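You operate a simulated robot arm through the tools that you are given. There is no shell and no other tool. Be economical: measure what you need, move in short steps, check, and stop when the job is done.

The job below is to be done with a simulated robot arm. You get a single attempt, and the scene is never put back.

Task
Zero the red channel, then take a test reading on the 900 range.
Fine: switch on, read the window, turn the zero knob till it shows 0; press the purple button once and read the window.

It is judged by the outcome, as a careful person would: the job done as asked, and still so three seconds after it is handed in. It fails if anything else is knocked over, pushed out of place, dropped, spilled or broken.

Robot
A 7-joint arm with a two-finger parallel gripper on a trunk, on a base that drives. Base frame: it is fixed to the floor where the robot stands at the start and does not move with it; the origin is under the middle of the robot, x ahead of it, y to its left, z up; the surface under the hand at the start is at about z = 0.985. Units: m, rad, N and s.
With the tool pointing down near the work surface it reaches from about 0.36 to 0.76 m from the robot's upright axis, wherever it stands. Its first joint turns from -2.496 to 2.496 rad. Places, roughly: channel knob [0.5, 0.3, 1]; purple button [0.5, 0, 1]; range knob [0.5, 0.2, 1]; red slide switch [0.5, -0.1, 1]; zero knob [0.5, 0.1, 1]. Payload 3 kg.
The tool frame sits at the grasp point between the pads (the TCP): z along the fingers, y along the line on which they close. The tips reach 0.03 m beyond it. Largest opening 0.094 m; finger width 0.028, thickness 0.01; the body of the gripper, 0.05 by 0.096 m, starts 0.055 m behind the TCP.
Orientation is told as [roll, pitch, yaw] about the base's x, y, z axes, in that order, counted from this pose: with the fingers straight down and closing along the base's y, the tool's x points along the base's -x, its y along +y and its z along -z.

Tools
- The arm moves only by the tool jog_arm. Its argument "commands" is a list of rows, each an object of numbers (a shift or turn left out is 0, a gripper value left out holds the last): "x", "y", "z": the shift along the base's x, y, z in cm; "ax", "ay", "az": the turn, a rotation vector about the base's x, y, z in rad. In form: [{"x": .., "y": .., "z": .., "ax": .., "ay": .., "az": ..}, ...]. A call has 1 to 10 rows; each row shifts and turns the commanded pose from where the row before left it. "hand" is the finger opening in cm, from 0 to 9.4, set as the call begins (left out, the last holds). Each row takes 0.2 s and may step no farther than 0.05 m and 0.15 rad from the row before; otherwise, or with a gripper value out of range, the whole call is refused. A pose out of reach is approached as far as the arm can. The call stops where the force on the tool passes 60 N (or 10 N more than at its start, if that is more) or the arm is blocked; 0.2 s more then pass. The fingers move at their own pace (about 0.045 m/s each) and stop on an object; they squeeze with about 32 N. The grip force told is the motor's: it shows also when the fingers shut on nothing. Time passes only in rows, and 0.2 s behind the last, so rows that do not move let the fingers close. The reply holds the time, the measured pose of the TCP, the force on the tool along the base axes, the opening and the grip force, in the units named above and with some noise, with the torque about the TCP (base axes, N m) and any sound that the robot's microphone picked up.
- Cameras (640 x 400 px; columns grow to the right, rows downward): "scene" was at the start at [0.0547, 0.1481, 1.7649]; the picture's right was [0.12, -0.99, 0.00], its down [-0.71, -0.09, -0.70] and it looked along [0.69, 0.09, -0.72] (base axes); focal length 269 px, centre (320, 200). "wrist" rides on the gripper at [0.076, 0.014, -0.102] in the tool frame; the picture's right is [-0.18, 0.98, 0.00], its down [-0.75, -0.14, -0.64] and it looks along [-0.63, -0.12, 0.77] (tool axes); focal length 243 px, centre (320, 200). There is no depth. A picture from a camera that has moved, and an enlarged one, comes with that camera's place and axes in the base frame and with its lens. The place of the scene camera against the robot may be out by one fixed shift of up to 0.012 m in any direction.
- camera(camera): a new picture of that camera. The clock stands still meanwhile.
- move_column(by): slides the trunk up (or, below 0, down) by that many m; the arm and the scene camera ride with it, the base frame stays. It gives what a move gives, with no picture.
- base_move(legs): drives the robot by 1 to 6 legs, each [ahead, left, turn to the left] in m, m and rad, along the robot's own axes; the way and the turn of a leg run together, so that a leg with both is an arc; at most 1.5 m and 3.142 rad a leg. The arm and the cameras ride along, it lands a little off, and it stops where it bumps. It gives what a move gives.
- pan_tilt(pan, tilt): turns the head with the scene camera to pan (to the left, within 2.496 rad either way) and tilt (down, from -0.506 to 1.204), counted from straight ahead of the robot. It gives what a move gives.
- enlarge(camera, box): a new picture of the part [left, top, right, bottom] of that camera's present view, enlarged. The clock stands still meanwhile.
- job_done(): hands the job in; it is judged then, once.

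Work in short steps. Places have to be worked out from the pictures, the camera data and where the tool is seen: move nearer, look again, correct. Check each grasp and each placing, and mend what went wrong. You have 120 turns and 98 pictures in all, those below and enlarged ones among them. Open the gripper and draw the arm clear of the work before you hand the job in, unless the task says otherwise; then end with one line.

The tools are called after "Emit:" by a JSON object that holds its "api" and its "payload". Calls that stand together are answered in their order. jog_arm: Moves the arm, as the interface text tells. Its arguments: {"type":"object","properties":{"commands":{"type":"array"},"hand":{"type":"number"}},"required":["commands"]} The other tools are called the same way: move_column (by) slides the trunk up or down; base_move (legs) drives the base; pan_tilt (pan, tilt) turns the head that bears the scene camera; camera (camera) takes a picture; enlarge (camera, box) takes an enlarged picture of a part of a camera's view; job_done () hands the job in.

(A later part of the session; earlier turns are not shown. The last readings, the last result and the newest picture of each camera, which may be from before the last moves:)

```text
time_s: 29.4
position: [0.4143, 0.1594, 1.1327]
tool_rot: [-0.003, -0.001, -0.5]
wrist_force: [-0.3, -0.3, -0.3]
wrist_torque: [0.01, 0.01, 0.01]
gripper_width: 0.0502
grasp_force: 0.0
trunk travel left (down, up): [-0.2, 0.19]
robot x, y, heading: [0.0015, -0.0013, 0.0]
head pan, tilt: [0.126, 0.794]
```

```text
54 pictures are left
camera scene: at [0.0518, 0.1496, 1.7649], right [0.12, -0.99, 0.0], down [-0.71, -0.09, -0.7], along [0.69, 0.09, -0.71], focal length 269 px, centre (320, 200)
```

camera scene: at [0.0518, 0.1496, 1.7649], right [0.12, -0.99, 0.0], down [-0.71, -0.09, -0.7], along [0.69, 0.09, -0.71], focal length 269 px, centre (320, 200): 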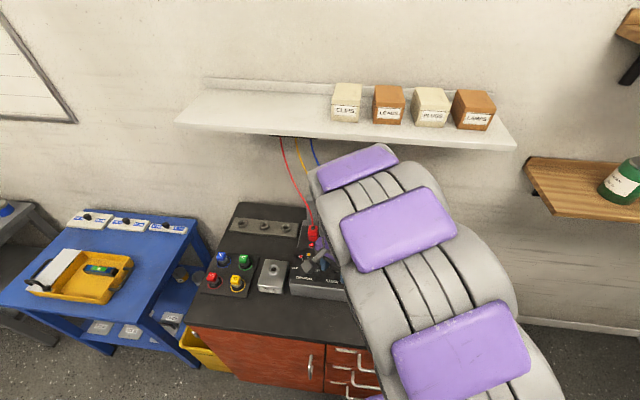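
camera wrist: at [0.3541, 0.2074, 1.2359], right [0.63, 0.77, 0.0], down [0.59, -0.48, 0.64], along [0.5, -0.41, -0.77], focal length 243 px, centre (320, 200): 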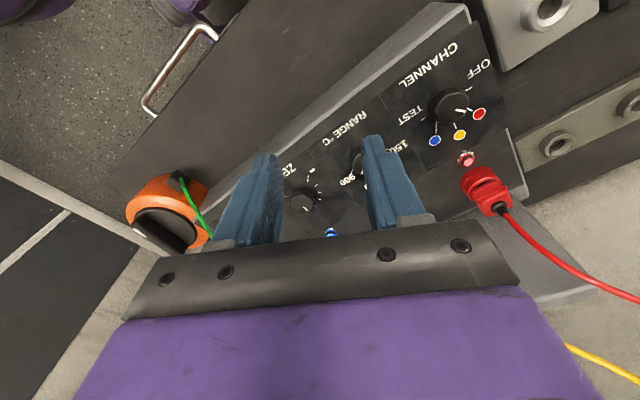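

The arm blocks the scene view; I move to the right-hand parking pose to see the panel and window.

Emit:
{"api": "jog_arm", "payload": {"commands": [{"z": 4}, {"z": 3, "y": -3, "az": 0.1}, {"y": -4.5, "az": 0.1}, {"y": -4.5, "az": 0.1}, {"y": -4.5, "az": 0.1}, {"y": -4.5, "az": 0.1}, {"y": -4.5, "az": 0.1}, {"y": -3.5, "az": 0.1}]}}

Emit:
{"api": "enlarge", "payload": {"camera": "scene", "box": [290, 190, 450, 310]}}

Emit:
{"api": "enlarge", "payload": {"camera": "scene", "box": [320, 190, 400, 240]}}

```text
time_s: 31.2
position: [0.4167, -0.1389, 1.2066]
tool_rot: [0.003, -0.001, 0.202]
wrist_force: [0.3, -0.4, -0.9]
wrist_torque: [-0.03, 0.0, -0.01]
gripper_width: 0.05
grasp_force: 0.1
trunk travel left (down, up): [-0.2, 0.19]
robot x, y, heading: [0.0028, -0.0022, -0.001]
head pan, tilt: [0.126, 0.794]
```

```text
3.33 times, centred on (370, 250) of scene
camera zoom: at [0.0538, 0.1422, 1.7654], right [0.12, -0.99, 0.0], down [-0.71, -0.09, -0.7], along [0.69, 0.09, -0.71], focal length 896 px, centre (153, 33)
```

zoom: 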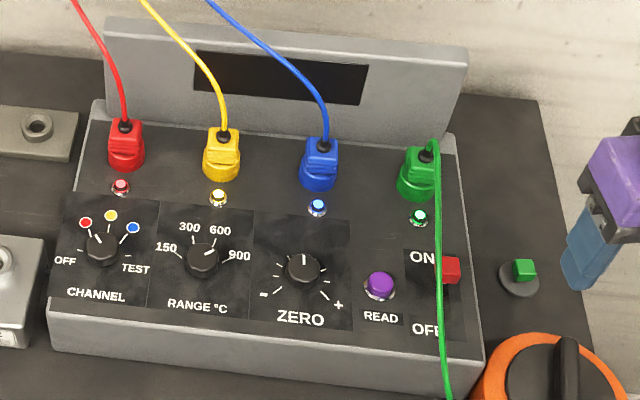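

```text
8.00 times, centred on (360, 215) of scene
camera zoom: at [0.0538, 0.1422, 1.7654], right [0.12, -0.99, 0.0], down [-0.71, -0.09, -0.7], along [0.69, 0.09, -0.71], focal length 2152 px, centre (0, 80)
```

zoom: 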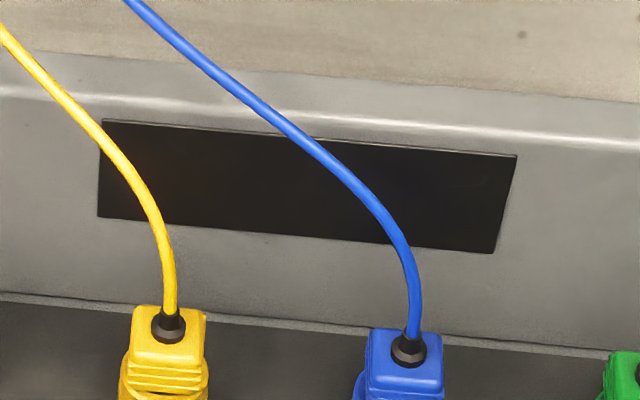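

The window shows nothing now although it was lit earlier. I zoom on the knobs.

Emit:
{"api": "enlarge", "payload": {"camera": "scene", "box": [300, 240, 400, 300]}}

Emit:
{"api": "enlarge", "payload": {"camera": "wrist", "box": [320, 60, 640, 260]}}

```text
6.40 times, centred on (350, 270) of scene
camera zoom: at [0.0538, 0.1422, 1.7654], right [0.12, -0.99, 0.0], down [-0.71, -0.09, -0.7], along [0.69, 0.09, -0.71], focal length 1721 px, centre (128, -248)
```

zoom: 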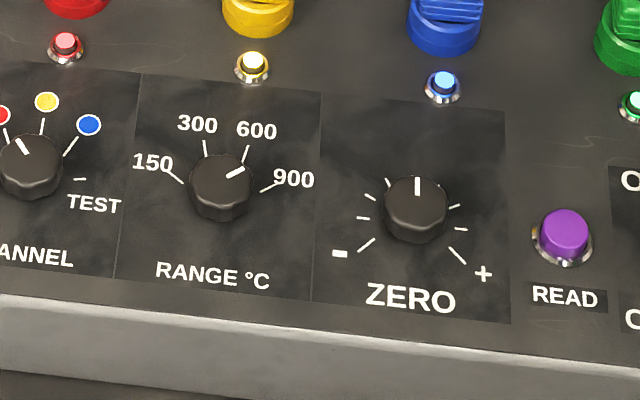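

```text
2.00 times, centred on (480, 160) of wrist
camera zoom: at [0.3396, -0.1402, 1.3077], right [-0.02, 1.0, 0.0], down [0.77, 0.01, 0.64], along [0.64, 0.01, -0.77], focal length 485 px, centre (0, 280)
```

zoom: 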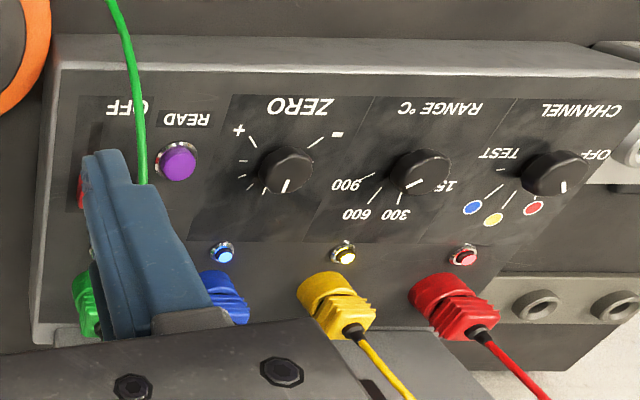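

Range pointer is near 900, maybe slightly short. I wait a moment and look closer at both.

Emit:
{"api": "jog_arm", "payload": {"commands": [{}, {}, {}, {}, {}]}}

Emit:
{"api": "enlarge", "payload": {"camera": "scene", "box": [300, 245, 360, 285]}}

Emit:
{"api": "enlarge", "payload": {"camera": "scene", "box": [320, 190, 400, 240]}}

```text
time_s: 32.4
position: [0.4177, -0.1357, 1.2058]
tool_rot: [0.001, 0.0, 0.2]
wrist_force: [0.5, 0.1, -0.3]
wrist_torque: [0.0, 0.01, 0.01]
gripper_width: 0.05
grasp_force: 0.0
trunk travel left (down, up): [-0.2, 0.19]
robot x, y, heading: [0.0027, -0.0001, 0.003]
head pan, tilt: [0.126, 0.794]
```

```text
10.00 times, centred on (330, 265) of scene
camera zoom: at [0.0536, 0.1451, 1.7652], right [0.12, -0.99, 0.0], down [-0.71, -0.09, -0.7], along [0.69, 0.09, -0.71], focal length 2690 px, centre (220, -450)
```

zoom: 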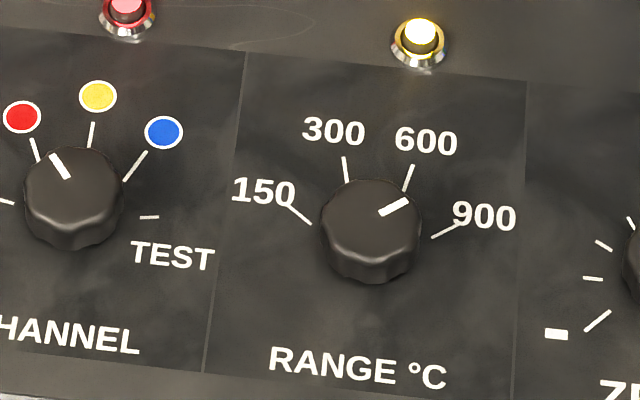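

```text
8.00 times, centred on (360, 215) of scene
camera zoom: at [0.0536, 0.1451, 1.7652], right [0.12, -0.99, 0.0], down [-0.71, -0.09, -0.7], along [0.69, 0.09, -0.71], focal length 2152 px, centre (0, 80)
```

zoom: 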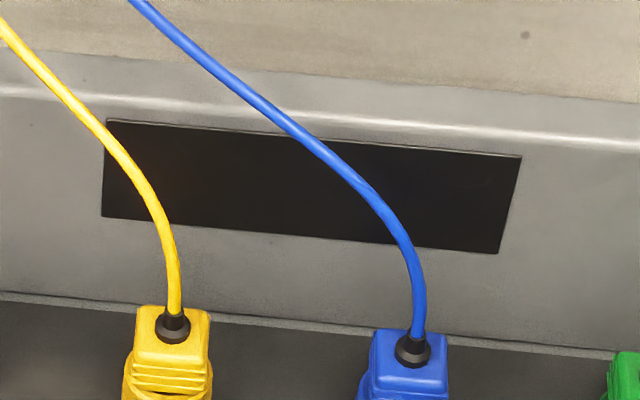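

Range pointer is parallel with the 900 tick. To check the window from another angle I go over the zero knob (0.4955, 0.061), needed next anyway.

Emit:
{"api": "jog_arm", "payload": {"commands": [{"y": 4.5, "az": -0.1}, {"x": 1, "y": 4.5, "az": -0.1}, {"x": 2, "y": 4, "az": -0.1}, {"x": 2.5, "y": 4, "az": -0.1}, {"x": 2.3, "y": 2.8, "az": -0.1}, {"az": -0.1}, {"z": -2}, {}]}}

Emit:
{"api": "camera", "payload": {"camera": "wrist"}}

Emit:
{"api": "camera", "payload": {"camera": "scene"}}

```text
time_s: 34.2
position: [0.4957, 0.0666, 1.1843]
tool_rot: [0.0, -0.002, -0.402]
wrist_force: [0.1, -0.7, -0.6]
wrist_torque: [0.02, -0.01, -0.03]
gripper_width: 0.0498
grasp_force: 0.0
trunk travel left (down, up): [-0.2, 0.19]
robot x, y, heading: [-0.0032, -0.0006, -0.001]
head pan, tilt: [0.126, 0.794]
```

```text
47 pictures are left
camera wrist: at [0.4314, 0.1074, 1.2861], right [0.55, 0.83, 0.0], down [0.64, -0.42, 0.64], along [0.54, -0.36, -0.77], focal length 243 px, centre (320, 200)
```

wrist: 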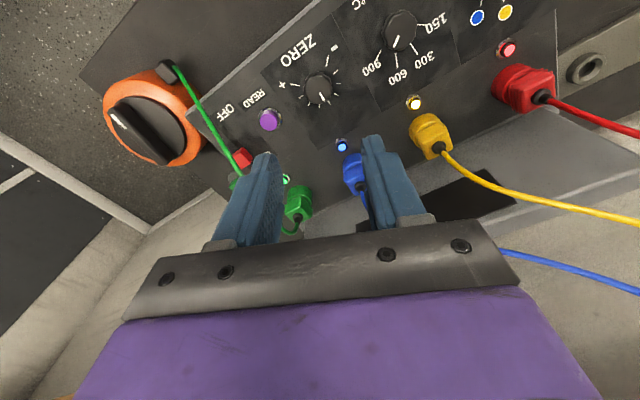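

```text
46 pictures are left
camera scene: at [0.0537, 0.1468, 1.7651], right [0.12, -0.99, 0.0], down [-0.71, -0.09, -0.7], along [0.69, 0.09, -0.71], focal length 269 px, centre (320, 200)
```

scene: 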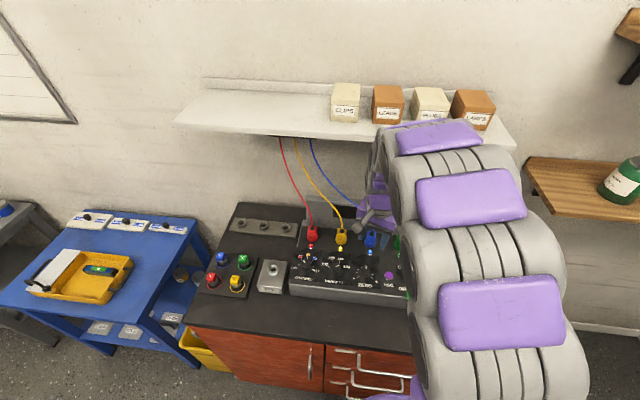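

The window is truly blank. I zoom the wrist view on the range and channel pointers.

Emit:
{"api": "enlarge", "payload": {"camera": "wrist", "box": [280, 0, 520, 150]}}

```text
2.67 times, centred on (400, 75) of wrist
camera zoom: at [0.4314, 0.1074, 1.2861], right [0.55, 0.83, 0.0], down [0.64, -0.42, 0.64], along [0.54, -0.36, -0.77], focal length 647 px, centre (107, 533)
```

zoom: 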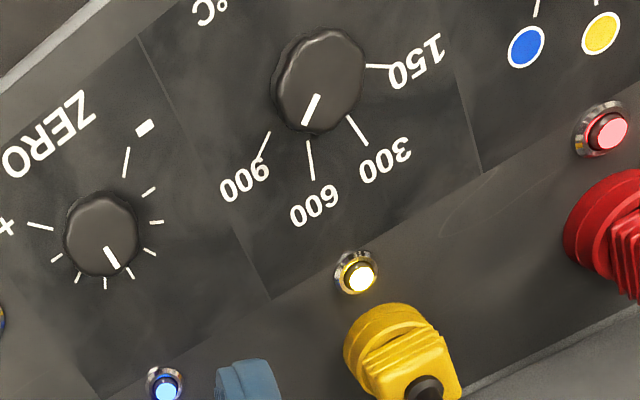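

The range pointer measures about −55° while 900 lies at about −67° radially, so it's short by ~10° (45° steps). I go back to the range knob and turn it a bit further.

Emit:
{"api": "jog_arm", "payload": {"commands": [{"y": 3, "z": 0}, {"y": 3}, {"y": 3.2}, {"z": -4}, {"z": -4}, {"z": -4}, {"z": -2.5}, {"z": -1.6}, {}]}}

Emit:
{"api": "camera", "payload": {"camera": "wrist"}}

```text
time_s: 36.2
position: [0.4965, 0.1556, 1.0242]
tool_rot: [-0.002, 0.002, -0.402]
wrist_force: [-0.1, -0.6, -0.1]
wrist_torque: [-0.01, -0.01, -0.02]
gripper_width: 0.0499
grasp_force: 0.1
trunk travel left (down, up): [-0.2, 0.19]
robot x, y, heading: [0.0004, -0.0018, 0.002]
head pan, tilt: [0.126, 0.794]
```

```text
44 pictures are left
camera wrist: at [0.4311, 0.1981, 1.1257], right [0.55, 0.83, 0.0], down [0.64, -0.42, 0.64], along [0.53, -0.36, -0.77], focal length 243 px, centre (320, 200)
```

wrist: 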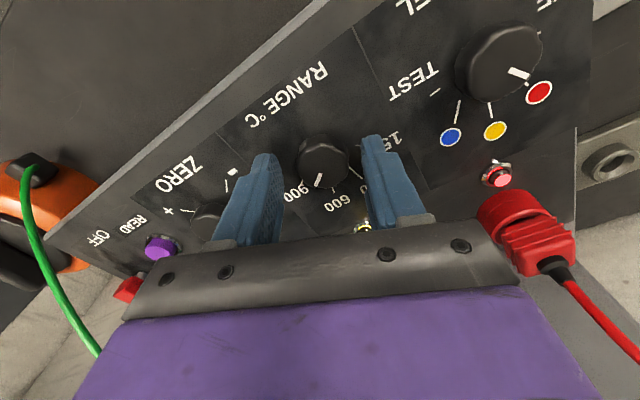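

Centred. I close, turn −0.17 rad, release and rise a little, looking for the window.

Emit:
{"api": "jog_arm", "payload": {"commands": [{}, {}, {}, {"az": -0.09}, {"az": -0.085}, {}], "hand": 0}}

Emit:
{"api": "jog_arm", "payload": {"commands": [{}, {}, {"z": 3}, {"z": 4}, {"z": 4, "y": -1.5}, {"y": -4.5}, {"y": -4}, {}], "hand": 5}}

Emit:
{"api": "camera", "payload": {"camera": "wrist"}}

```text
time_s: 37.6
position: [0.4969, 0.1565, 1.0228]
tool_rot: [-0.001, -0.004, -0.576]
wrist_force: [13.0, 11.8, 12.1]
wrist_torque: [0.46, -0.25, -0.03]
gripper_width: 0.0311
grasp_force: 45.1
trunk travel left (down, up): [-0.2, 0.19]
robot x, y, heading: [0.002, -0.0021, -0.001]
head pan, tilt: [0.126, 0.794]
```

```text
time_s: 39.4
position: [0.4938, 0.0569, 1.1294]
tool_rot: [0.001, 0.0, -0.577]
wrist_force: [-0.1, -1.1, 0.1]
wrist_torque: [0.0, 0.01, 0.01]
gripper_width: 0.0499
grasp_force: 0.0
trunk travel left (down, up): [-0.2, 0.19]
robot x, y, heading: [-0.001, 0.0005, -0.0]
head pan, tilt: [0.126, 0.794]
```

```text
43 pictures are left
camera wrist: at [0.4379, 0.1091, 1.2315], right [0.69, 0.72, 0.0], down [0.56, -0.53, 0.64], along [0.46, -0.44, -0.77], focal length 243 px, centre (320, 200)
```

wrist: 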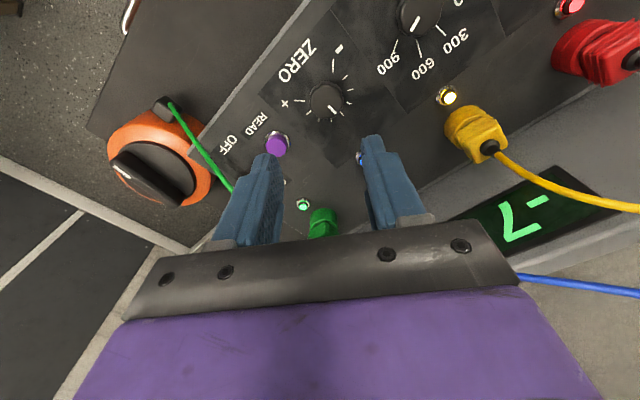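

The window lit and shows "−7…". I step aside to read all of it.

Emit:
{"api": "jog_arm", "payload": {"commands": [{"z": 4}, {"x": -1, "y": -4.5}, {"x": -2, "y": -4.5, "az": 0.15}, {"x": -2, "y": -4.5, "az": 0.15}, {"x": -2, "y": -4.5, "az": 0.15}, {"y": -1, "az": 0.1}, {}]}}

Emit:
{"api": "enlarge", "payload": {"camera": "scene", "box": [300, 190, 400, 290]}}

```text
time_s: 41.0
position: [0.4242, -0.1356, 1.1723]
tool_rot: [0.001, -0.001, -0.023]
wrist_force: [0.0, 0.5, 0.0]
wrist_torque: [-0.03, -0.01, 0.0]
gripper_width: 0.0501
grasp_force: 0.1
trunk travel left (down, up): [-0.2, 0.19]
robot x, y, heading: [0.001, 0.001, 0.001]
head pan, tilt: [0.126, 0.794]
```

```text
4.00 times, centred on (350, 240) of scene
camera zoom: at [0.0535, 0.1452, 1.7652], right [0.12, -0.99, 0.0], down [-0.71, -0.09, -0.7], along [0.69, 0.09, -0.71], focal length 1076 px, centre (200, 40)
```

zoom: 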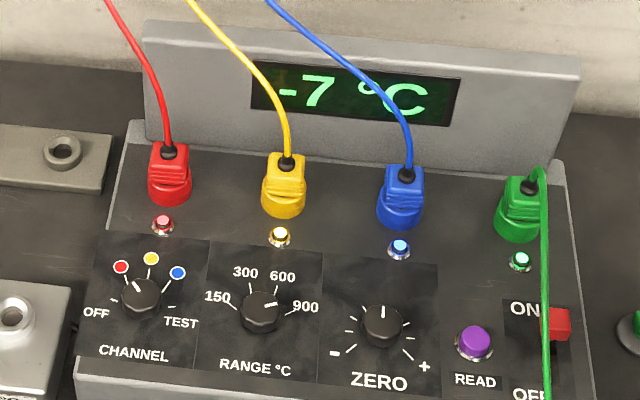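

It reads −7 °C. Now the zero knob at (0.4955, 0.061): + is clockwise. I go over it at yaw −0.3.

Emit:
{"api": "jog_arm", "payload": {"commands": [{"y": 4, "az": -0.1}, {"x": 1, "y": 4.5, "az": -0.1}, {"x": 2, "y": 4, "az": -0.1}, {"x": 2, "y": 4}, {"x": 2.1, "y": 3.2}, {"z": -4}, {"z": -4}, {"z": -3.5}, {}]}}

Emit:
{"api": "camera", "payload": {"camera": "wrist"}}

```text
time_s: 43.0
position: [0.4957, 0.0631, 1.058]
tool_rot: [0.0, -0.003, -0.326]
wrist_force: [0.0, -0.1, 0.5]
wrist_torque: [-0.03, -0.02, 0.02]
gripper_width: 0.0497
grasp_force: 0.1
trunk travel left (down, up): [-0.2, 0.19]
robot x, y, heading: [-0.0002, -0.0018, -0.004]
head pan, tilt: [0.126, 0.794]
```

```text
41 pictures are left
camera wrist: at [0.4291, 0.1013, 1.1605], right [0.49, 0.87, 0.0], down [0.67, -0.38, 0.64], along [0.56, -0.31, -0.77], focal length 243 px, centre (320, 200)
```

wrist: 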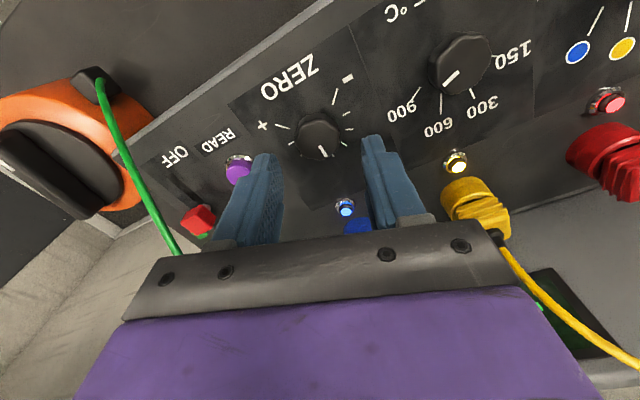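

Centred, button clear of the fingers. I lower and grip, then turn −0.4 rad.

Emit:
{"api": "jog_arm", "payload": {"commands": [{"z": -2}, {"z": -1.5}, {}]}}

Emit:
{"api": "jog_arm", "payload": {"commands": [{}, {}, {}, {"az": -0.1}, {"az": -0.1}, {"az": -0.1}, {"az": -0.1}, {}], "hand": 0}}

Emit:
{"api": "camera", "payload": {"camera": "wrist"}}

```text
time_s: 43.8
position: [0.4966, 0.0634, 1.0234]
tool_rot: [0.001, -0.001, -0.326]
wrist_force: [-0.3, 0.0, -0.1]
wrist_torque: [0.04, -0.01, -0.02]
gripper_width: 0.05
grasp_force: 0.0
trunk travel left (down, up): [-0.2, 0.19]
robot x, y, heading: [-0.0028, -0.0013, 0.0]
head pan, tilt: [0.126, 0.794]
```

```text
time_s: 45.6
position: [0.4963, 0.0621, 1.0229]
tool_rot: [0.0, 0.0, -0.728]
wrist_force: [1.3, -6.6, 0.4]
wrist_torque: [-0.65, -0.52, -0.02]
gripper_width: 0.0313
grasp_force: 45.4
trunk travel left (down, up): [-0.2, 0.19]
robot x, y, heading: [0.0019, 0.0004, -0.002]
head pan, tilt: [0.126, 0.794]
```

```text
40 pictures are left
camera wrist: at [0.449, 0.1224, 1.125], right [0.79, 0.61, 0.0], down [0.47, -0.61, 0.64], along [0.39, -0.51, -0.77], focal length 243 px, centre (320, 200)
```

wrist: 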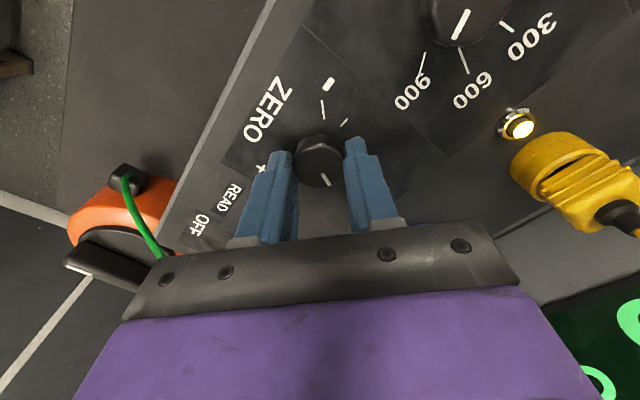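

Part of the window is in view; I enlarge it.

Emit:
{"api": "enlarge", "payload": {"camera": "wrist", "box": [520, 250, 640, 400]}}

Emit:
{"api": "enlarge", "payload": {"camera": "scene", "box": [300, 180, 420, 280]}}

```text
2.67 times, centred on (580, 325) of wrist
camera zoom: at [0.449, 0.1224, 1.125], right [0.79, 0.61, 0.0], down [0.47, -0.61, 0.64], along [0.39, -0.51, -0.77], focal length 647 px, centre (-373, -133)
```

zoom: 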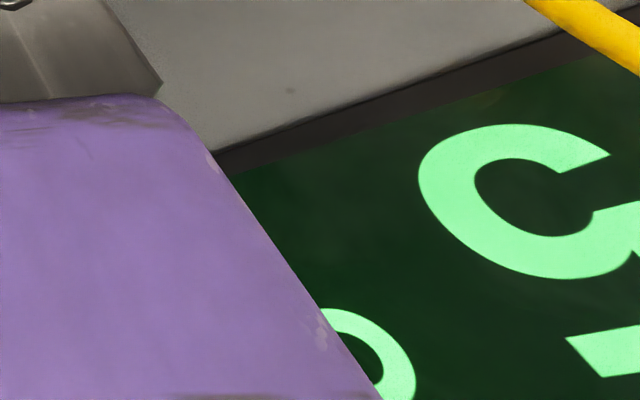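

```text
4.00 times, centred on (360, 230) of scene
camera zoom: at [0.0552, 0.1446, 1.7652], right [0.12, -0.99, 0.0], down [-0.71, -0.09, -0.7], along [0.69, 0.09, -0.72], focal length 1076 px, centre (160, 80)
```

zoom: 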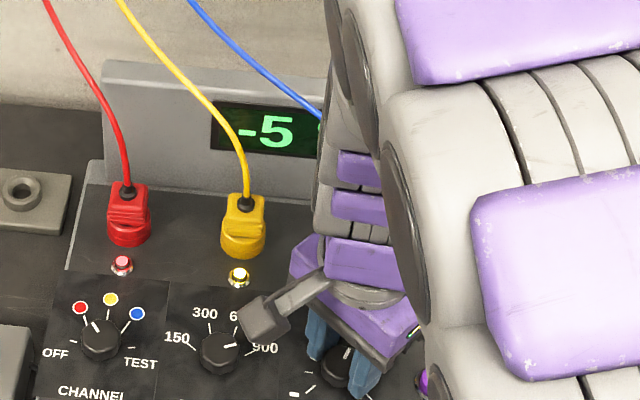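

The scene view reads −5 while holding: about +2 for 0.4 rad. I turn a further −0.7 rad and read.

Emit:
{"api": "jog_arm", "payload": {"commands": [{"az": -0.1}, {"az": -0.1}, {"az": -0.1}, {"az": -0.1}, {"az": -0.1}, {"az": -0.1}, {"az": -0.1}, {}]}}

Emit:
{"api": "enlarge", "payload": {"camera": "scene", "box": [300, 180, 420, 280]}}

```text
time_s: 47.4
position: [0.4945, 0.0608, 1.0235]
tool_rot: [0.001, 0.002, -1.428]
wrist_force: [6.1, -8.3, 8.1]
wrist_torque: [-0.07, -0.19, -0.03]
gripper_width: 0.0314
grasp_force: 44.6
trunk travel left (down, up): [-0.2, 0.19]
robot x, y, heading: [0.0031, 0.0001, -0.002]
head pan, tilt: [0.126, 0.794]
```

```text
4.00 times, centred on (360, 230) of scene
camera zoom: at [0.055, 0.1426, 1.7655], right [0.12, -0.99, 0.0], down [-0.71, -0.09, -0.7], along [0.69, 0.09, -0.71], focal length 1076 px, centre (160, 80)
```

zoom: 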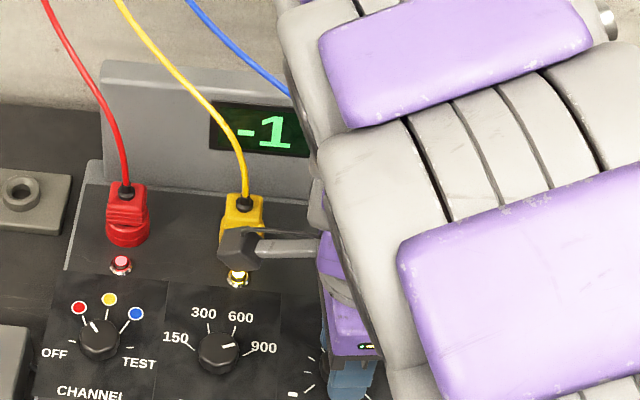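

It reads −1 (≈10° per degree). A further −0.13 rad should centre on 0.

Emit:
{"api": "jog_arm", "payload": {"commands": [{"az": -0.07}, {"az": -0.06}, {}]}}

Emit:
{"api": "enlarge", "payload": {"camera": "scene", "box": [300, 180, 420, 280]}}

```text
time_s: 48.2
position: [0.4949, 0.0614, 1.0232]
tool_rot: [0.0, 0.001, -1.556]
wrist_force: [3.1, -7.1, 14.3]
wrist_torque: [0.36, -0.17, 0.02]
gripper_width: 0.0313
grasp_force: 45.0
trunk travel left (down, up): [-0.2, 0.19]
robot x, y, heading: [-0.0011, -0.0029, -0.0]
head pan, tilt: [0.126, 0.794]
```

```text
4.00 times, centred on (360, 230) of scene
camera zoom: at [0.0535, 0.1437, 1.7655], right [0.12, -0.99, 0.0], down [-0.71, -0.09, -0.7], along [0.69, 0.09, -0.71], focal length 1076 px, centre (160, 80)
```

zoom: 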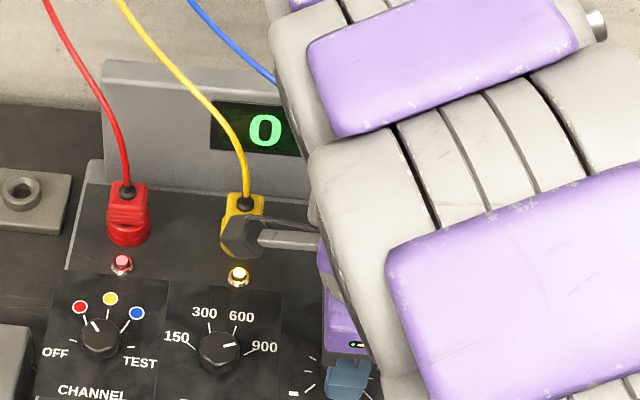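

It shows 0. I release, lift straight up and verify it stays 0.

Emit:
{"api": "jog_arm", "payload": {"commands": [{}, {}, {"z": 3}, {"z": 4, "x": -1}, {"z": 4, "x": -2}, {"x": -2, "az": 0.15}, {"az": 0.15}, {"az": 0.15}, {"az": 0.15}, {"az": 0.15}], "hand": 5}}

Emit:
{"api": "enlarge", "payload": {"camera": "scene", "box": [300, 180, 420, 280]}}

```text
time_s: 50.4
position: [0.4457, 0.0636, 1.1311]
tool_rot: [-0.001, -0.001, -0.804]
wrist_force: [-0.9, 1.0, 0.9]
wrist_torque: [-0.02, -0.03, 0.0]
gripper_width: 0.0501
grasp_force: 0.1
trunk travel left (down, up): [-0.2, 0.19]
robot x, y, heading: [-0.0011, 0.0004, 0.003]
head pan, tilt: [0.126, 0.794]
```

```text
4.00 times, centred on (360, 230) of scene
camera zoom: at [0.0541, 0.1472, 1.765], right [0.12, -0.99, 0.0], down [-0.71, -0.09, -0.7], along [0.69, 0.09, -0.71], focal length 1076 px, centre (160, 80)
```

zoom: 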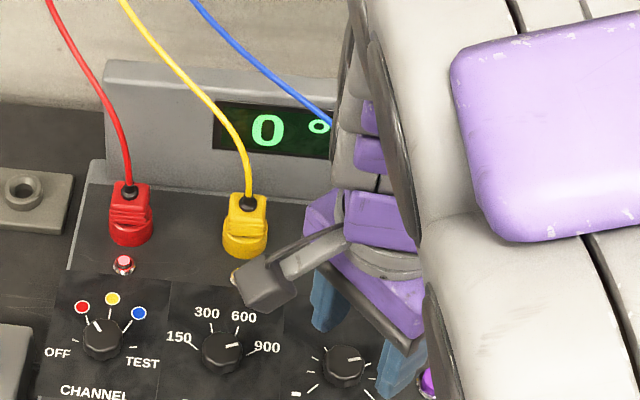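

Zero holds at 0 on red. Next the channel knob to TEST: a big clockwise turn, so I approach with yaw about +1.1.

Emit:
{"api": "jog_arm", "payload": {"commands": [{"y": 2, "az": 0.14}, {"y": 2, "az": 0.14}, {"y": 2, "az": 0.14}, {"y": 2, "az": 0.14}, {"y": 2, "az": 0.14}, {"y": 2, "az": 0.14}, {"y": 2, "az": 0.14}, {"y": 2, "az": 0.14}, {"y": 2, "az": 0.14}, {"y": 0.8, "az": 0.14}]}}

Emit:
{"api": "jog_arm", "payload": {"commands": [{"x": 2, "az": 0.14}, {"x": 2, "az": 0.14}, {"x": 0.9, "az": 0.14}, {"az": 0.14}, {"z": -3.5}, {"z": -3.6}, {}]}}

Emit:
{"api": "camera", "payload": {"camera": "wrist"}}

```text
time_s: 52.6
position: [0.446, 0.2519, 1.1312]
tool_rot: [0.0, 0.001, 0.595]
wrist_force: [-0.4, 0.4, -0.1]
wrist_torque: [0.02, -0.01, -0.04]
gripper_width: 0.0501
grasp_force: 0.1
trunk travel left (down, up): [-0.2, 0.19]
robot x, y, heading: [0.0008, 0.0002, -0.006]
head pan, tilt: [0.126, 0.794]
```

```text
time_s: 54.2
position: [0.4949, 0.2527, 1.0626]
tool_rot: [0.0, 0.003, 1.153]
wrist_force: [0.3, -0.4, -0.3]
wrist_torque: [0.03, 0.0, -0.01]
gripper_width: 0.05
grasp_force: 0.0
trunk travel left (down, up): [-0.2, 0.19]
robot x, y, heading: [0.0007, 0.0015, -0.002]
head pan, tilt: [0.126, 0.794]
```

```text
34 pictures are left
camera wrist: at [0.4516, 0.1874, 1.1646], right [-0.82, 0.57, 0.0], down [0.44, 0.63, 0.64], along [0.36, 0.53, -0.77], focal length 243 px, centre (320, 200)
```

wrist: 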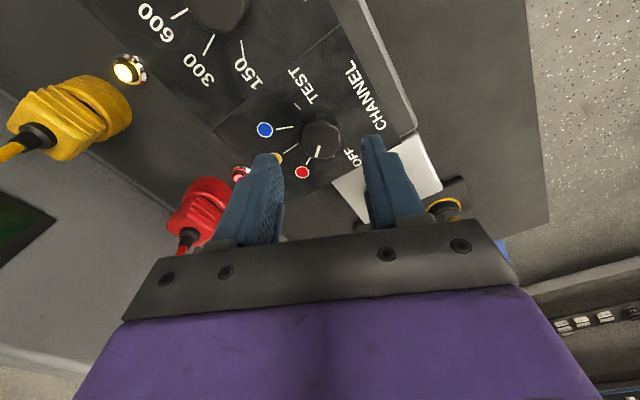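

Centred. I lower, grip, and turn −2.1 rad, then check before going on.

Emit:
{"api": "jog_arm", "payload": {"commands": [{"z": -2}, {"z": -1.9}, {}]}}

Emit:
{"api": "jog_arm", "payload": {"commands": [{}, {}, {}, {"az": -0.14}, {"az": -0.14}, {"az": -0.14}, {"az": -0.14}, {"az": -0.14}, {"az": -0.14}, {"az": -0.14}], "hand": 0}}

Emit:
{"api": "jog_arm", "payload": {"commands": [{"az": -0.14}, {"az": -0.14}, {"az": -0.14}, {"az": -0.14}, {"az": -0.14}, {"az": -0.14}, {"az": -0.14}, {"az": -0.14}, {}]}}

Emit:
{"api": "camera", "payload": {"camera": "wrist"}}

Emit:
{"api": "camera", "payload": {"camera": "scene"}}

```text
time_s: 55.0
position: [0.4931, 0.2513, 1.0236]
tool_rot: [0.0, 0.001, 1.151]
wrist_force: [0.2, -0.7, 0.3]
wrist_torque: [0.01, 0.01, -0.02]
gripper_width: 0.05
grasp_force: 0.0
trunk travel left (down, up): [-0.2, 0.19]
robot x, y, heading: [0.0002, 0.0023, -0.002]
head pan, tilt: [0.126, 0.794]
```

```text
time_s: 57.2
position: [0.4927, 0.2525, 1.0236]
tool_rot: [-0.002, -0.004, 0.169]
wrist_force: [-1.0, 6.5, 28.2]
wrist_torque: [0.23, 0.09, 0.02]
gripper_width: 0.0315
grasp_force: 45.3
trunk travel left (down, up): [-0.2, 0.19]
robot x, y, heading: [-0.0017, 0.0, 0.0]
head pan, tilt: [0.126, 0.794]
```

```text
time_s: 59.2
position: [0.4944, 0.2539, 1.0231]
tool_rot: [0.002, -0.004, -0.948]
wrist_force: [5.6, 29.6, 33.0]
wrist_torque: [0.62, -0.45, 0.24]
gripper_width: 0.0313
grasp_force: 45.1
trunk travel left (down, up): [-0.2, 0.19]
robot x, y, heading: [0.0033, 0.0001, -0.002]
head pan, tilt: [0.126, 0.794]
```

```text
33 pictures are left
camera wrist: at [0.4612, 0.3239, 1.1249], right [0.91, 0.42, 0.0], down [0.32, -0.69, 0.64], along [0.27, -0.58, -0.77], focal length 243 px, centre (320, 200)
```

wrist: 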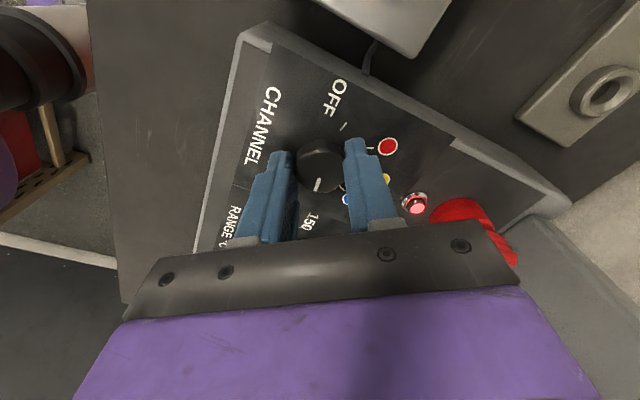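

```text
32 pictures are left
camera scene: at [0.0512, 0.1611, 1.7641], right [0.12, -0.99, 0.01], down [-0.71, -0.1, -0.7], along [0.7, 0.08, -0.71], focal length 269 px, centre (320, 200)
```

scene: 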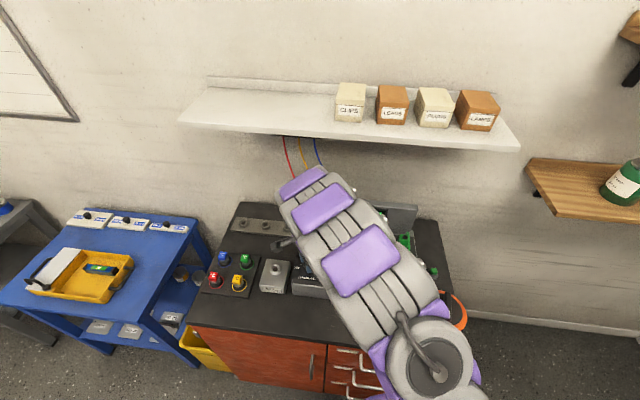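

The pointer measures about −86°, i.e. at TEST. I release, lift and step aside to read.

Emit:
{"api": "jog_arm", "payload": {"commands": [{}, {}, {"z": 3}, {"z": 4}, {"z": 4, "x": -2}, {"x": -3, "az": 0.15}, {"x": -2, "y": -4, "az": 0.15}, {"y": -4.5, "az": 0.15}, {"y": -4.5, "az": 0.15}, {"y": -4.5, "az": 0.1}], "hand": 5}}

Emit:
{"api": "jog_arm", "payload": {"commands": [{"z": 4}, {"y": -4.5, "az": 0.1}, {"y": -4.5}, {"y": -4.5}, {"y": -4.5}, {"y": -3}, {}], "hand": 0}}

Emit:
{"api": "enlarge", "payload": {"camera": "scene", "box": [290, 190, 410, 290]}}

```text
time_s: 61.4
position: [0.4246, 0.0717, 1.1314]
tool_rot: [0.002, 0.001, -0.245]
wrist_force: [0.4, -0.9, -0.1]
wrist_torque: [-0.03, 0.02, 0.03]
gripper_width: 0.0501
grasp_force: 0.1
trunk travel left (down, up): [-0.2, 0.19]
robot x, y, heading: [0.0003, 0.0001, 0.001]
head pan, tilt: [0.126, 0.794]
```

```text
time_s: 63.0
position: [0.423, -0.1373, 1.173]
tool_rot: [0.003, 0.003, -0.145]
wrist_force: [0.5, 0.5, -0.4]
wrist_torque: [0.05, 0.02, 0.01]
gripper_width: 0.0001
grasp_force: 32.0
trunk travel left (down, up): [-0.2, 0.19]
robot x, y, heading: [0.0018, -0.0008, -0.002]
head pan, tilt: [0.126, 0.794]
```

```text
4.00 times, centred on (350, 240) of scene
camera zoom: at [0.0539, 0.1439, 1.7653], right [0.12, -0.99, 0.0], down [-0.71, -0.09, -0.7], along [0.69, 0.09, -0.71], focal length 1076 px, centre (200, 40)
```

zoom: 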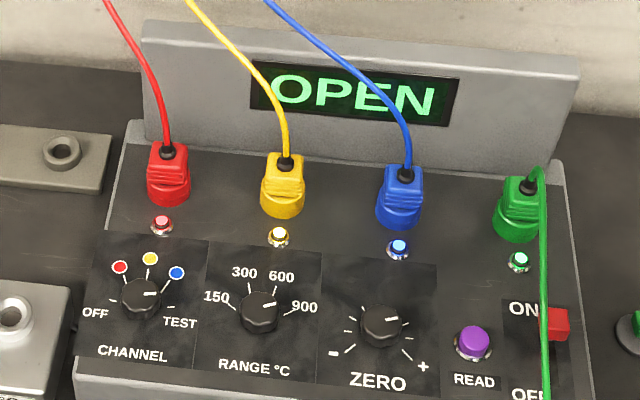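

TEST shows "OPEN" on the display. Before pressing READ I look closely at the orange device, the small green item and the other items.

Emit:
{"api": "enlarge", "payload": {"camera": "scene", "box": [390, 240, 490, 340]}}

Emit:
{"api": "enlarge", "payload": {"camera": "scene", "box": [190, 200, 310, 300]}}

```text
4.00 times, centred on (440, 290) of scene
camera zoom: at [0.0539, 0.1439, 1.7653], right [0.12, -0.99, 0.0], down [-0.71, -0.09, -0.7], along [0.69, 0.09, -0.71], focal length 1076 px, centre (-160, -160)
```

zoom: 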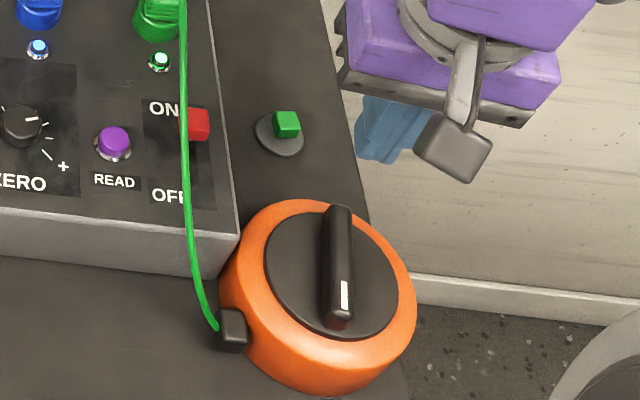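

```text
4.00 times, centred on (250, 250) of scene
camera zoom: at [0.0539, 0.1439, 1.7653], right [0.12, -0.99, 0.0], down [-0.71, -0.09, -0.7], along [0.69, 0.09, -0.71], focal length 1076 px, centre (600, 0)
```

zoom: 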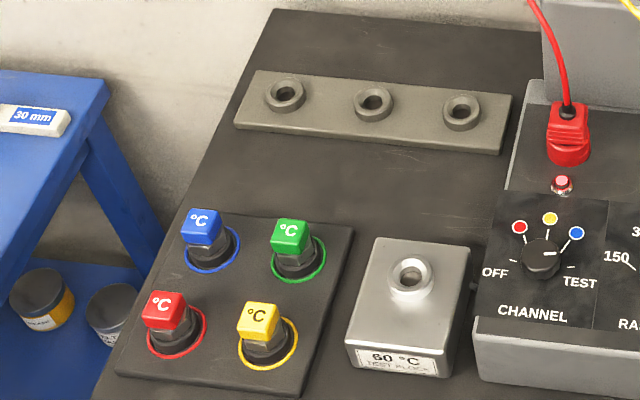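

"OPEN" suggests nothing is connected on the TEST input. I look closer at the test block and whether it's wired to the meter.

Emit:
{"api": "enlarge", "payload": {"camera": "scene", "box": [255, 250, 315, 300]}}

Emit:
{"api": "enlarge", "payload": {"camera": "scene", "box": [200, 245, 260, 295]}}

```text
8.00 times, centred on (285, 275) of scene
camera zoom: at [0.0539, 0.1439, 1.7653], right [0.12, -0.99, 0.0], down [-0.71, -0.09, -0.7], along [0.69, 0.09, -0.71], focal length 2152 px, centre (600, -400)
```

zoom: 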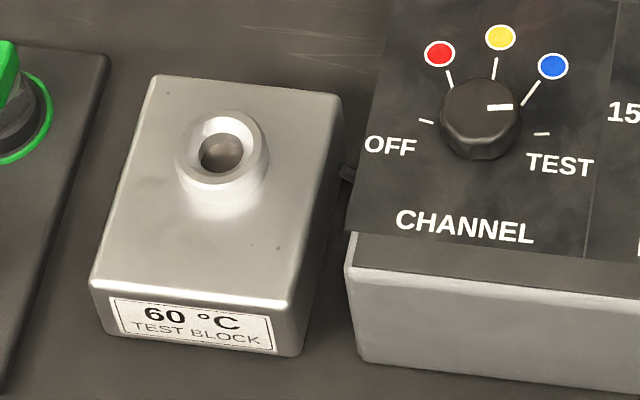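

```text
8.00 times, centred on (230, 270) of scene
camera zoom: at [0.0539, 0.1439, 1.7653], right [0.12, -0.99, 0.0], down [-0.71, -0.09, -0.7], along [0.69, 0.09, -0.71], focal length 2152 px, centre (1040, -360)
```

zoom: 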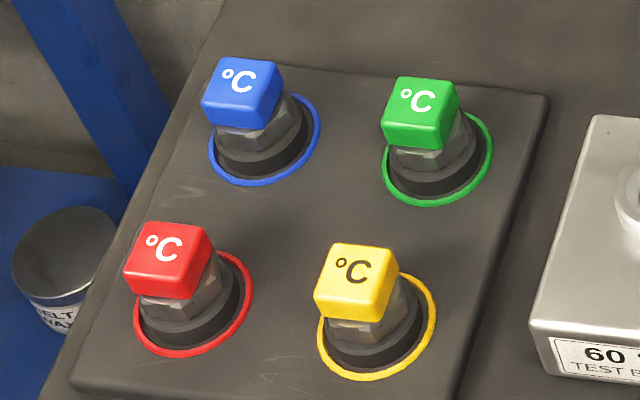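

The block is wired to the meter. Before the single press I look around the room for any instruction card.

Emit:
{"api": "pan_tilt", "payload": {"pan": 0.9, "tilt": 0.4}}

Emit:
{"api": "camera", "payload": {"camera": "scene"}}

Emit:
{"api": "pan_tilt", "payload": {"pan": -0.9, "tilt": 0.5}}

Emit:
{"api": "camera", "payload": {"camera": "scene"}}

Emit:
{"api": "pan_tilt", "payload": {"pan": 0.126, "tilt": 0.2}}

Emit:
{"api": "camera", "payload": {"camera": "scene"}}

```text
time_s: 64.1
position: [0.4236, -0.1349, 1.1731]
tool_rot: [0.002, 0.0, -0.146]
wrist_force: [-1.0, -0.5, 0.0]
wrist_torque: [-0.01, -0.01, 0.0]
gripper_width: 0.0
grasp_force: 32.0
trunk travel left (down, up): [-0.2, 0.19]
robot x, y, heading: [-0.0011, -0.0002, 0.005]
head pan, tilt: [0.901, 0.4]
```

```text
26 pictures are left
camera scene: at [0.0312, 0.2073, 1.7999], right [0.78, -0.62, 0.0], down [-0.24, -0.3, -0.92], along [0.57, 0.72, -0.39], focal length 269 px, centre (320, 200)
```

scene: 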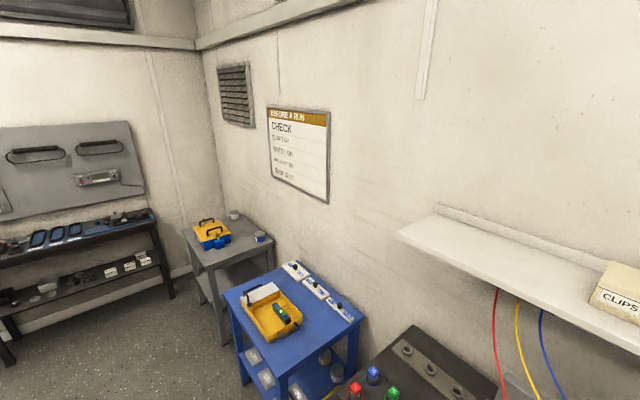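

```text
time_s: 65.9
position: [0.423, -0.1365, 1.1738]
tool_rot: [0.001, -0.001, -0.148]
wrist_force: [-0.7, -0.9, 0.2]
wrist_torque: [0.02, 0.01, 0.01]
gripper_width: 0.0001
grasp_force: 32.0
trunk travel left (down, up): [-0.2, 0.19]
robot x, y, heading: [0.0032, 0.0036, -0.002]
head pan, tilt: [-0.901, 0.499]
```

```text
25 pictures are left
camera scene: at [0.0301, 0.0634, 1.7908], right [-0.78, -0.62, 0.0], down [-0.3, 0.38, -0.88], along [0.55, -0.69, -0.48], focal length 269 px, centre (320, 200)
```

scene: 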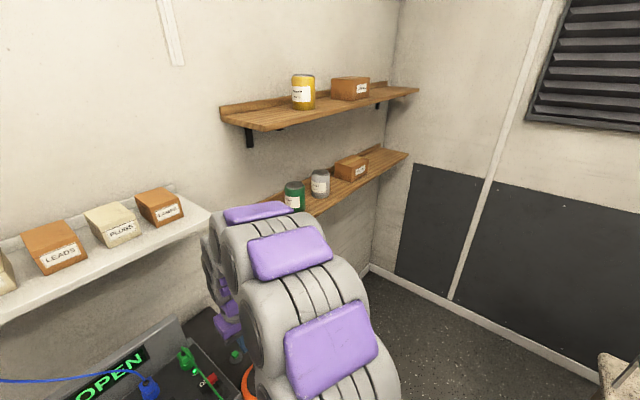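

```text
time_s: 67.2
position: [0.4238, -0.1366, 1.1731]
tool_rot: [0.0, -0.001, -0.148]
wrist_force: [-0.1, -0.3, -0.6]
wrist_torque: [-0.01, 0.02, 0.02]
gripper_width: 0.0
grasp_force: 31.7
trunk travel left (down, up): [-0.2, 0.19]
robot x, y, heading: [0.0008, -0.0019, -0.003]
head pan, tilt: [0.126, 0.201]
```

```text
24 pictures are left
camera scene: at [0.0661, 0.1464, 1.8184], right [0.12, -0.99, 0.0], down [-0.2, -0.02, -0.98], along [0.97, 0.12, -0.2], focal length 269 px, centre (320, 200)
```

scene: 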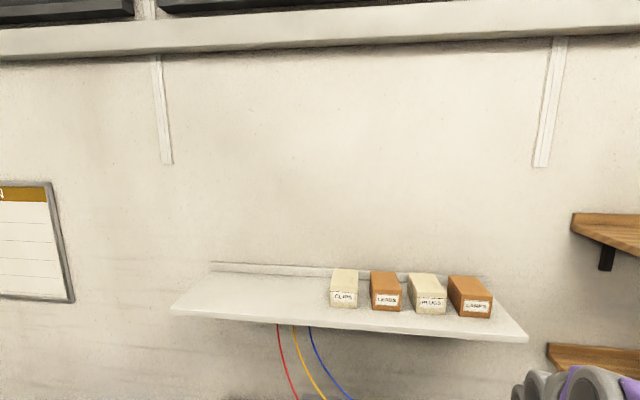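

There is a board "BEFORE A RUN – CHECK" on the wall; I turn to it and read.

Emit:
{"api": "pan_tilt", "payload": {"pan": 0.95, "tilt": 0.25}}

Emit:
{"api": "enlarge", "payload": {"camera": "scene", "box": [260, 120, 380, 260]}}

```text
time_s: 68.3
position: [0.4245, -0.1361, 1.1728]
tool_rot: [0.001, 0.001, -0.146]
wrist_force: [-0.5, 0.4, -0.4]
wrist_torque: [-0.02, 0.02, -0.01]
gripper_width: 0.0
grasp_force: 31.7
trunk travel left (down, up): [-0.2, 0.19]
robot x, y, heading: [-0.0027, 0.0039, 0.004]
head pan, tilt: [0.949, 0.25]
```

```text
2.86 times, centred on (320, 190) of scene
camera zoom: at [0.0281, 0.2108, 1.814], right [0.81, -0.58, 0.0], down [-0.15, -0.2, -0.97], along [0.56, 0.79, -0.25], focal length 768 px, centre (320, 229)
```

zoom: 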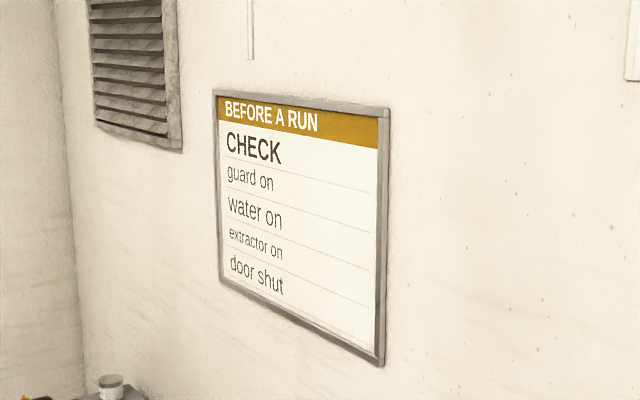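

The board is unrelated. TEST reads "OPEN" (nothing in the wired test block, and no probe is part of this job), so a test reading of the zeroed red channel must be taken on red. I turn the head back and return to the channel knob at yaw −0.95.

Emit:
{"api": "pan_tilt", "payload": {"pan": 0.126, "tilt": 0.794}}

Emit:
{"api": "jog_arm", "payload": {"commands": [{"y": 4.5}, {"y": 4.5}, {"y": 4.5, "az": -0.1}, {"y": 4.5, "az": -0.1}, {"y": 4.5, "az": -0.1}, {"y": 4.5, "az": -0.1}, {"y": 4.5, "az": -0.1}, {"y": 4.5, "az": -0.1}, {"y": 2.9, "az": -0.1}, {"x": 2, "az": -0.1}], "hand": 5}}

Emit:
{"api": "jog_arm", "payload": {"commands": [{"x": 3}, {"x": 2}, {"z": -4}, {"z": -4}, {"z": -3}, {}]}}

Emit:
{"api": "camera", "payload": {"camera": "wrist"}}

```text
time_s: 69.5
position: [0.4234, -0.1358, 1.174]
tool_rot: [0.0, 0.002, -0.147]
wrist_force: [0.5, 0.5, 0.1]
wrist_torque: [0.04, 0.01, 0.05]
gripper_width: 0.0
grasp_force: 32.1
trunk travel left (down, up): [-0.2, 0.19]
robot x, y, heading: [-0.0016, 0.0014, 0.003]
head pan, tilt: [0.126, 0.794]
```

```text
time_s: 71.7
position: [0.4466, 0.2519, 1.1733]
tool_rot: [0.0, 0.001, -0.95]
wrist_force: [-0.9, 0.6, -0.4]
wrist_torque: [0.01, -0.01, 0.01]
gripper_width: 0.0499
grasp_force: 0.0
trunk travel left (down, up): [-0.2, 0.19]
robot x, y, heading: [-0.0023, -0.0017, 0.001]
head pan, tilt: [0.126, 0.794]
```

```text
time_s: 73.1
position: [0.4962, 0.2529, 1.0641]
tool_rot: [-0.001, -0.002, -0.948]
wrist_force: [-0.3, 0.2, 0.8]
wrist_torque: [-0.01, -0.01, 0.0]
gripper_width: 0.0498
grasp_force: 0.1
trunk travel left (down, up): [-0.2, 0.19]
robot x, y, heading: [-0.0039, -0.0011, -0.002]
head pan, tilt: [0.126, 0.794]
```

```text
22 pictures are left
camera wrist: at [0.4631, 0.3234, 1.1659], right [0.91, 0.42, 0.0], down [0.33, -0.69, 0.64], along [0.27, -0.58, -0.77], focal length 243 px, centre (320, 200)
```

wrist: 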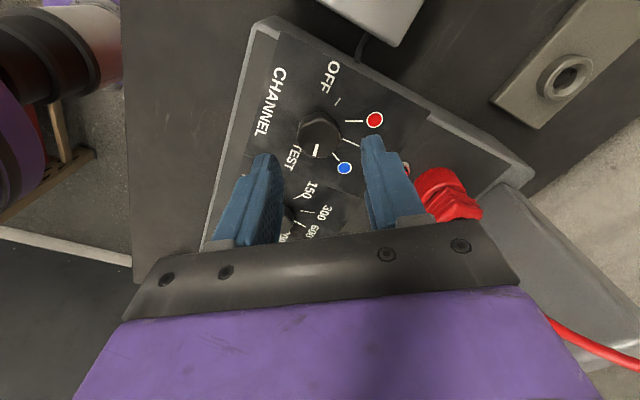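

Centred over the knob. I lower, grip, and turn back +2.1 rad to red.

Emit:
{"api": "jog_arm", "payload": {"commands": [{"z": -2}, {"z": -2.1}, {}]}}

Emit:
{"api": "jog_arm", "payload": {"commands": [{}, {}, {}, {"az": 0.14}, {"az": 0.14}, {"az": 0.14}, {"az": 0.14}, {"az": 0.14}, {"az": 0.14}, {"az": 0.14}], "hand": 0}}

Emit:
{"api": "jog_arm", "payload": {"commands": [{"az": 0.14}, {"az": 0.14}, {"az": 0.14}, {"az": 0.14}, {"az": 0.14}, {"az": 0.14}, {"az": 0.14}, {"az": 0.14}, {}]}}

Emit:
{"api": "jog_arm", "payload": {"commands": [{}, {}, {"z": 3}, {"z": 4}, {"z": 4, "x": -2}, {"x": -3, "az": -0.15}, {"x": -2, "y": -4, "az": -0.15}, {"y": -4.5, "az": -0.15}, {"y": -4.5, "az": -0.15}, {"y": -4.5, "az": -0.15}], "hand": 5}}

Emit:
{"api": "jog_arm", "payload": {"commands": [{"z": 4, "az": -0.15}, {"y": -4.5, "az": -0.15}, {"y": -4.5, "az": -0.1}, {"y": -4.5}, {"y": -4.5}, {"y": -3}, {}], "hand": 0}}

Emit:
{"api": "enlarge", "payload": {"camera": "scene", "box": [290, 190, 410, 290]}}

```text
time_s: 73.9
position: [0.4967, 0.2537, 1.0232]
tool_rot: [0.0, -0.001, -0.949]
wrist_force: [-0.3, -0.2, 0.7]
wrist_torque: [0.01, 0.01, -0.01]
gripper_width: 0.0501
grasp_force: 0.1
trunk travel left (down, up): [-0.2, 0.19]
robot x, y, heading: [0.0003, 0.0003, 0.002]
head pan, tilt: [0.126, 0.794]
```

```text
time_s: 76.1
position: [0.4938, 0.2529, 1.0214]
tool_rot: [0.0, 0.001, 0.036]
wrist_force: [-6.8, -15.0, -6.0]
wrist_torque: [-0.43, 0.23, 0.0]
gripper_width: 0.0312
grasp_force: 44.8
trunk travel left (down, up): [-0.2, 0.19]
robot x, y, heading: [-0.0036, 0.0013, -0.001]
head pan, tilt: [0.126, 0.794]
```

```text
time_s: 78.1
position: [0.4946, 0.2525, 1.0223]
tool_rot: [0.004, -0.002, 1.154]
wrist_force: [-0.1, -16.8, -20.7]
wrist_torque: [0.04, -0.01, 0.0]
gripper_width: 0.0314
grasp_force: 44.9
trunk travel left (down, up): [-0.2, 0.19]
robot x, y, heading: [-0.0002, -0.0017, 0.001]
head pan, tilt: [0.126, 0.794]
```

```text
time_s: 80.3
position: [0.4247, 0.0787, 1.1313]
tool_rot: [0.001, -0.001, 0.402]
wrist_force: [-0.2, -0.1, 0.4]
wrist_torque: [0.04, -0.01, 0.01]
gripper_width: 0.05
grasp_force: 0.1
trunk travel left (down, up): [-0.2, 0.19]
robot x, y, heading: [-0.0023, -0.0005, 0.002]
head pan, tilt: [0.126, 0.794]
```

```text
time_s: 81.9
position: [0.4242, -0.1332, 1.1712]
tool_rot: [0.001, 0.0, 0.003]
wrist_force: [-1.0, -0.4, -0.2]
wrist_torque: [0.02, 0.0, 0.02]
gripper_width: 0.0
grasp_force: 31.9
trunk travel left (down, up): [-0.2, 0.19]
robot x, y, heading: [0.0013, -0.0007, 0.003]
head pan, tilt: [0.126, 0.794]
```

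```text
4.00 times, centred on (350, 240) of scene
camera zoom: at [0.0538, 0.1444, 1.7653], right [0.13, -0.99, 0.0], down [-0.71, -0.09, -0.7], along [0.69, 0.09, -0.71], focal length 1076 px, centre (200, 40)
```

zoom: 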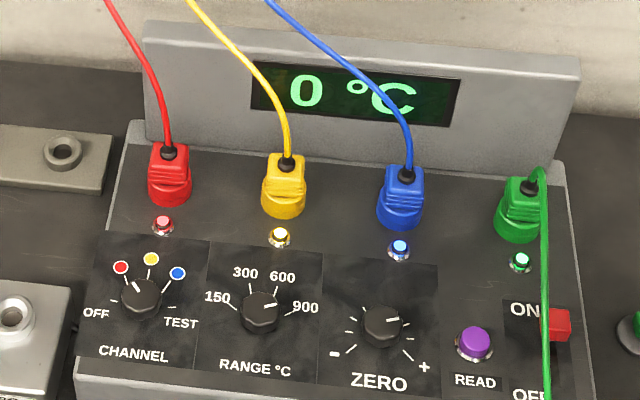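

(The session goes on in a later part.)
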